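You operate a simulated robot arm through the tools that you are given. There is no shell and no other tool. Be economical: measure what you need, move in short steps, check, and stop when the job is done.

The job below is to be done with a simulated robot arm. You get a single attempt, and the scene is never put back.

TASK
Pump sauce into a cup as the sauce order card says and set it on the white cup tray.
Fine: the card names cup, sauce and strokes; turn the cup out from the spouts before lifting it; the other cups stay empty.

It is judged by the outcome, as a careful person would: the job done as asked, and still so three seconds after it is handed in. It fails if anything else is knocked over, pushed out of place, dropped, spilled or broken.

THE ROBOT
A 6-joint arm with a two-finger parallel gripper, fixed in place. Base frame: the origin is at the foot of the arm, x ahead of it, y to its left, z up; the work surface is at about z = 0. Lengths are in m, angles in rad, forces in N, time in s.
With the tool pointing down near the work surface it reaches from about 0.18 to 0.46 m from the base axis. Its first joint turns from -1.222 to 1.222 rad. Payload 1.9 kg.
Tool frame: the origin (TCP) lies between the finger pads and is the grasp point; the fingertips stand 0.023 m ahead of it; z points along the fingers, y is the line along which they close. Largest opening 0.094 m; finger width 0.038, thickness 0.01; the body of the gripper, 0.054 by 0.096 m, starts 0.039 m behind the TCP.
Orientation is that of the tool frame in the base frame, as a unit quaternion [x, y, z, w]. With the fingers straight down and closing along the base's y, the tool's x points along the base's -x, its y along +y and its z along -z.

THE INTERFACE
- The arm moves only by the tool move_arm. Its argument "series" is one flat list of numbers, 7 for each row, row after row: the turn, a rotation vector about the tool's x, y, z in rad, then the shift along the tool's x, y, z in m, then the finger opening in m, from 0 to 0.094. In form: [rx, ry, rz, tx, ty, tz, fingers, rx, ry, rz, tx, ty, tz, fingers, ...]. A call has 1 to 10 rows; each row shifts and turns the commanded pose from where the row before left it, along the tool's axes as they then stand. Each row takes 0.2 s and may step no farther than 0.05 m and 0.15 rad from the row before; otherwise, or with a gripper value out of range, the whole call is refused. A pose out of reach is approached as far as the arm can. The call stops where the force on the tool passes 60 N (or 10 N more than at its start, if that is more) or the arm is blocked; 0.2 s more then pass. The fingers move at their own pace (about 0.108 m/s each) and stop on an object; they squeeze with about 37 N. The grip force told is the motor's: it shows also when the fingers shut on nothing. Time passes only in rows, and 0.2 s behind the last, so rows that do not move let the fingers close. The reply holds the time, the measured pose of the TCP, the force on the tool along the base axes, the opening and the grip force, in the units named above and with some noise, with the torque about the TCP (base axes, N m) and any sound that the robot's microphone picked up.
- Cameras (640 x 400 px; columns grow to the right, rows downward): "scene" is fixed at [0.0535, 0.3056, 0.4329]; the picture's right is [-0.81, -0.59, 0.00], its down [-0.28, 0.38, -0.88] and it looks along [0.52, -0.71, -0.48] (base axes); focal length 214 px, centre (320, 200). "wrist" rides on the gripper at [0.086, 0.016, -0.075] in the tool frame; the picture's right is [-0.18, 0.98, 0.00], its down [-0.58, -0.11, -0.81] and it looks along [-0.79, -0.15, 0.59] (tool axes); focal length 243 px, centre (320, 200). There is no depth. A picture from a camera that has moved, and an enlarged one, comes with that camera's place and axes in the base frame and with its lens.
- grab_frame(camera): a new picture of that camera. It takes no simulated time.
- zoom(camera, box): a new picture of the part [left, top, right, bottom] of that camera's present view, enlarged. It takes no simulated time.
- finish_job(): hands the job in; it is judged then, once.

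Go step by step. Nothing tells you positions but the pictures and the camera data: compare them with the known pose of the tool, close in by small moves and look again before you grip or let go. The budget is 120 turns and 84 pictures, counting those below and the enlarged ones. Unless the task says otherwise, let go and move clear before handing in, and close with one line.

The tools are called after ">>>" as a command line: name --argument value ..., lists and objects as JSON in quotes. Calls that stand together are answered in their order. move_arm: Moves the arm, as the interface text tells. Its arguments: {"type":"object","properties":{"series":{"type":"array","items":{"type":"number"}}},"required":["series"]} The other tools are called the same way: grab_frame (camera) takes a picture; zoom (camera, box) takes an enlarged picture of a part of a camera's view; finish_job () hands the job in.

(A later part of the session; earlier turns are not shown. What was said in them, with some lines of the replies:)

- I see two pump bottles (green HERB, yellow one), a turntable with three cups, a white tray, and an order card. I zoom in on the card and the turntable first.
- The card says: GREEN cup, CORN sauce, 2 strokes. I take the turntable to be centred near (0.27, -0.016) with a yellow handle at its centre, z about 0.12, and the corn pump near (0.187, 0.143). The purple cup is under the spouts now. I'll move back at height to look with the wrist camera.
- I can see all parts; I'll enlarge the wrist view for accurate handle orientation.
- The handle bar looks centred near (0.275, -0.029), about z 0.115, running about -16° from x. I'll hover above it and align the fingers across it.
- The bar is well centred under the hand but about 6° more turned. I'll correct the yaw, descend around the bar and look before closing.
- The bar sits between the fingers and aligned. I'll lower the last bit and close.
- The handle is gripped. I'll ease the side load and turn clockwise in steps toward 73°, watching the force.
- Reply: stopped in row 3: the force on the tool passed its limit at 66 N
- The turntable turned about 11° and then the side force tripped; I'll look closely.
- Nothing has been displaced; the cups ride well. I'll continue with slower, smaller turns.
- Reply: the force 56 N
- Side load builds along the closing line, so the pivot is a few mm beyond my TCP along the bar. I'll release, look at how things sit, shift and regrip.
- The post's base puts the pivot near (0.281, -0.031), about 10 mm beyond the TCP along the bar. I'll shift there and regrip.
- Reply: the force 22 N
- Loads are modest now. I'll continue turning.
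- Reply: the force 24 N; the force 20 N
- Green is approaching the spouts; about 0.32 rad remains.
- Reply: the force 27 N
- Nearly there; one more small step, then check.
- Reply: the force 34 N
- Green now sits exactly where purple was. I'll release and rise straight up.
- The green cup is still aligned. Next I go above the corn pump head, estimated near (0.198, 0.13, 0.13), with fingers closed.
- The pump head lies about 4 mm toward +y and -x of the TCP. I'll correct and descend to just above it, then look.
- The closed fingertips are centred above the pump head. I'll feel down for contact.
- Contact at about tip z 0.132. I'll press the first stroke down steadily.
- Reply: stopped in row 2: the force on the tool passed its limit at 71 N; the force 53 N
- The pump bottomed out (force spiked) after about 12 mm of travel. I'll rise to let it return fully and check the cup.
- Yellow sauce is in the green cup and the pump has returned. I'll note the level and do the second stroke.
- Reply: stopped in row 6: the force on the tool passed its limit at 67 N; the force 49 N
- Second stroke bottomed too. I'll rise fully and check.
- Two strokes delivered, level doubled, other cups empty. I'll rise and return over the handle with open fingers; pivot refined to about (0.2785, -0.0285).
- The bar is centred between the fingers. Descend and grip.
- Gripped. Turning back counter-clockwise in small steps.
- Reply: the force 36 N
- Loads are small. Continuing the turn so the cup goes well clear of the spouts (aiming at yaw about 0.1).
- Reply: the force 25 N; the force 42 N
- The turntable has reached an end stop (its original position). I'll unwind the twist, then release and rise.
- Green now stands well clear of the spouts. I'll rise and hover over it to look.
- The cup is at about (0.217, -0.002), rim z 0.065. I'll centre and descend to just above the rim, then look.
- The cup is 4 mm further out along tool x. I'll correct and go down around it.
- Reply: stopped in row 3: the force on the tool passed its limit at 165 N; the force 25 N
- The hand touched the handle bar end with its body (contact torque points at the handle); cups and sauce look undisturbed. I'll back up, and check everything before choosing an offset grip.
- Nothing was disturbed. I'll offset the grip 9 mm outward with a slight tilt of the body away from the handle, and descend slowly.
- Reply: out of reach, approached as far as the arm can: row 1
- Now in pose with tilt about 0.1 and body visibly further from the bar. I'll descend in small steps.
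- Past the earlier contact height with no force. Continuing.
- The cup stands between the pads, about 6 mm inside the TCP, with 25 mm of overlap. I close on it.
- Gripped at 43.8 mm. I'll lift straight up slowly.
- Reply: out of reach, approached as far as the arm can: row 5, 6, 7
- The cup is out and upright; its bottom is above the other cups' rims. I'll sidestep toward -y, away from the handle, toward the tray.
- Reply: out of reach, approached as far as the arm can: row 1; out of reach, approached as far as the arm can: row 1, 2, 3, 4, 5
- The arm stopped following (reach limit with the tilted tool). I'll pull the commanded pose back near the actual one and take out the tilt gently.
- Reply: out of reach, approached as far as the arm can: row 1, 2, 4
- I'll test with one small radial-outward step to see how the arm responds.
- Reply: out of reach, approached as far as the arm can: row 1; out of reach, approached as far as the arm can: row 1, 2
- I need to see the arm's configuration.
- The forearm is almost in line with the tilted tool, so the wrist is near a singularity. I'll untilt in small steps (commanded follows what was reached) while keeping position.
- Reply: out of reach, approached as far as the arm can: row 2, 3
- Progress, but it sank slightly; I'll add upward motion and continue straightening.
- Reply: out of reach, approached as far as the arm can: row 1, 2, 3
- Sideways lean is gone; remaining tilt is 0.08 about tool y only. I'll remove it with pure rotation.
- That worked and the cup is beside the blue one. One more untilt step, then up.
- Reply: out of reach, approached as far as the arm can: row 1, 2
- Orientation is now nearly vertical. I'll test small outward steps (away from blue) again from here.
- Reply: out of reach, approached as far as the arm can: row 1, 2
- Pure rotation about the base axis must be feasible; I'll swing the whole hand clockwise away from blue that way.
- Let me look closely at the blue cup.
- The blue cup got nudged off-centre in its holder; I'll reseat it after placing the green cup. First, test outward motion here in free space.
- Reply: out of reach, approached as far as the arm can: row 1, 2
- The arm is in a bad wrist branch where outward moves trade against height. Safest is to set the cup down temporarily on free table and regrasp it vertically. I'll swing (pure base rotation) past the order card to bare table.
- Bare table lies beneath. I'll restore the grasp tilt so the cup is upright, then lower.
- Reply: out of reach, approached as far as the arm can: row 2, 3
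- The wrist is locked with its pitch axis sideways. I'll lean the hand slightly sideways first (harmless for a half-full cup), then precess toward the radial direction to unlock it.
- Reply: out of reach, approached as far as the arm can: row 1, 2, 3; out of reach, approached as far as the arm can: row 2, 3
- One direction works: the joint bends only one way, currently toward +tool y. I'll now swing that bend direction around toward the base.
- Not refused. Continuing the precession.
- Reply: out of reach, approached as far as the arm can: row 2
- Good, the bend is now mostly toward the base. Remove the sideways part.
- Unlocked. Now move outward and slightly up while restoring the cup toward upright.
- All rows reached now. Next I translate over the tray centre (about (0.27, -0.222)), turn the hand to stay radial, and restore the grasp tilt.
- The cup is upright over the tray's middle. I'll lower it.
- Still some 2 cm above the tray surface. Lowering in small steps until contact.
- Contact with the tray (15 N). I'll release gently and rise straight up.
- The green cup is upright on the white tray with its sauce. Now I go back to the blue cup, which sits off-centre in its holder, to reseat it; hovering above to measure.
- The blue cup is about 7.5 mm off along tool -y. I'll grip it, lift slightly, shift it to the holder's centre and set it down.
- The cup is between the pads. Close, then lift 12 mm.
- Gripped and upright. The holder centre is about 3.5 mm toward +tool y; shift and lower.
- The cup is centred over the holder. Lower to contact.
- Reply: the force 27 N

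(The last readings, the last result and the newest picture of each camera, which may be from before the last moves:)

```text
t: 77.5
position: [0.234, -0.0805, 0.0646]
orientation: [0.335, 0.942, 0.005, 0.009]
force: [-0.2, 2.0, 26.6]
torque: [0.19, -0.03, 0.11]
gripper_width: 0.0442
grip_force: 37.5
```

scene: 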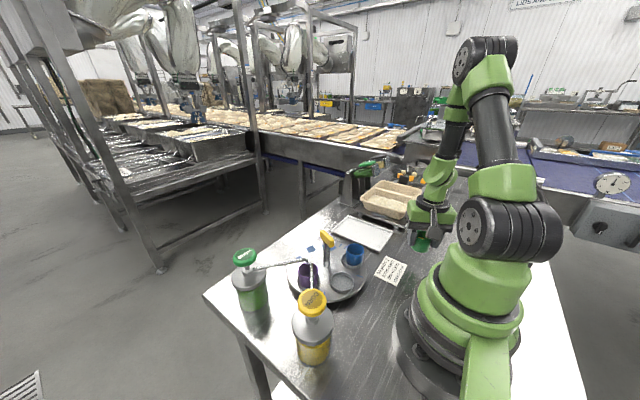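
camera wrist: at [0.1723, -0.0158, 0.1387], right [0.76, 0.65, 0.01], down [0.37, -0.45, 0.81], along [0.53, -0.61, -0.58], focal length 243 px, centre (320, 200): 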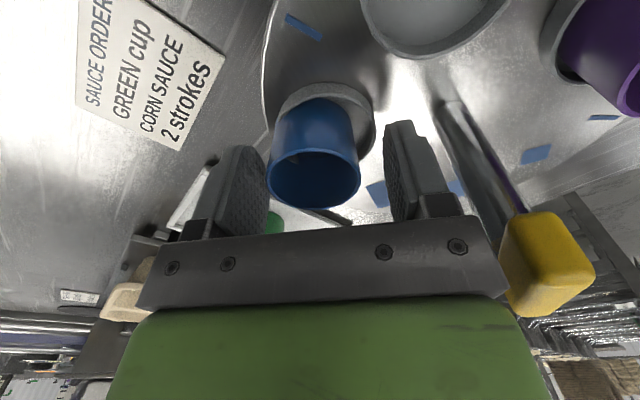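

Seated at the same height as before. Release and rise straight up.

>>> move_arm --series '[0, 0, 0, 0, 0, -0.0008, 0.042, 0, 0, 0, 0, 0, 0, 0.05, 0, 0, 0, 0, 0, 0, 0.062, 0, 0, 0, 0, 0, -0.008, 0.062, 0, 0, 0, 0, 0, -0.02, 0.062, 0, 0, 0, 0, 0, -0.035, 0.062, 0, 0, 0, 0, 0, -0.04, 0.062, 0, 0, 0, 0, 0, 0, 0.062]'

>>> zoom --camera "wrist" --box '[240, 0, 400, 120]'

>>> zoom --camera "scene" --box '[270, 200, 410, 310]'

```text
t: 79.3
position: [0.233, -0.0789, 0.1689]
orientation: [0.334, 0.943, 0.003, 0.008]
force: [0.7, 0.1, -0.2]
torque: [-0.02, 0.02, -0.04]
gripper_width: 0.0618
grip_force: 0.1
```

```text
3.33 times, centred on (320, 60) of wrist
camera zoom: at [0.174, -0.0139, 0.2421], right [0.76, 0.65, 0.01], down [0.37, -0.45, 0.81], along [0.53, -0.61, -0.58], focal length 809 px, centre (320, 667)
```

zoom: 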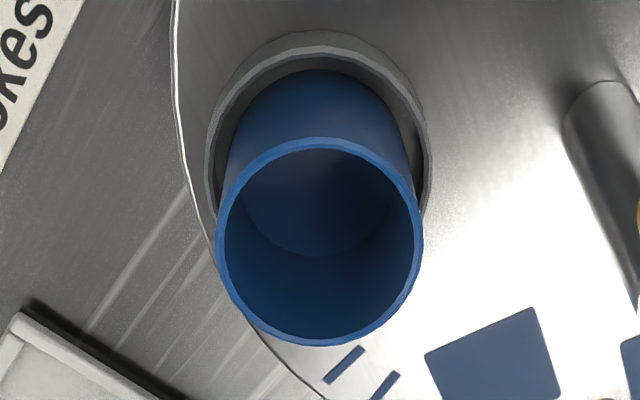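

```text
3.64 times, centred on (340, 255) of scene
camera zoom: at [0.0534, 0.3056, 0.4329], right [-0.81, -0.59, 0.0], down [-0.28, 0.38, -0.88], along [0.52, -0.71, -0.48], focal length 780 px, centre (247, 0)
```

zoom: 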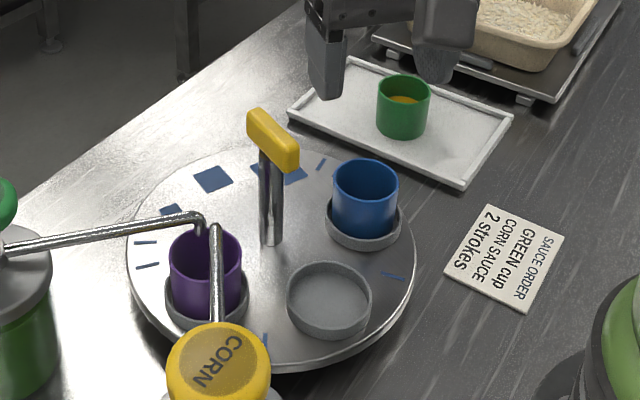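

The blue cup is centred in its holder and empty, and the green cup stands on the tray. I'll raise the arm clear and take a last look.

>>> move_arm --series '[0, 0, 0, 0, 0, -0.04, 0.062, 0, 0, 0, 0, 0, -0.04, 0.062, 0, 0, 0, 0, 0, 0, 0.062]'

>>> grab_frame --camera "scene"

```text
t: 80.1
position: [0.2303, -0.0804, 0.2457]
orientation: [0.335, 0.942, 0.003, 0.008]
force: [-0.1, -0.1, 0.1]
torque: [0.02, -0.04, 0.0]
gripper_width: 0.0617
grip_force: 0.0
```

```text
7 pictures are left
```

scene: 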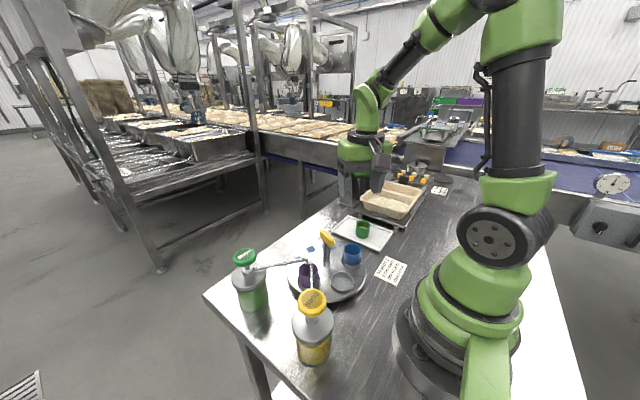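

Everything is in place and the arm is clear, so I'm handing in.

>>> finish_job

```text
The job is handed in.
```

The green cup has two strokes of corn sauce and stands upright on the white tray. The other cups are empty and in their holders; I knocked the blue one off-centre while moving the green cup and put it back, and the gripper also bumped the turntable handle once with no visible harm.
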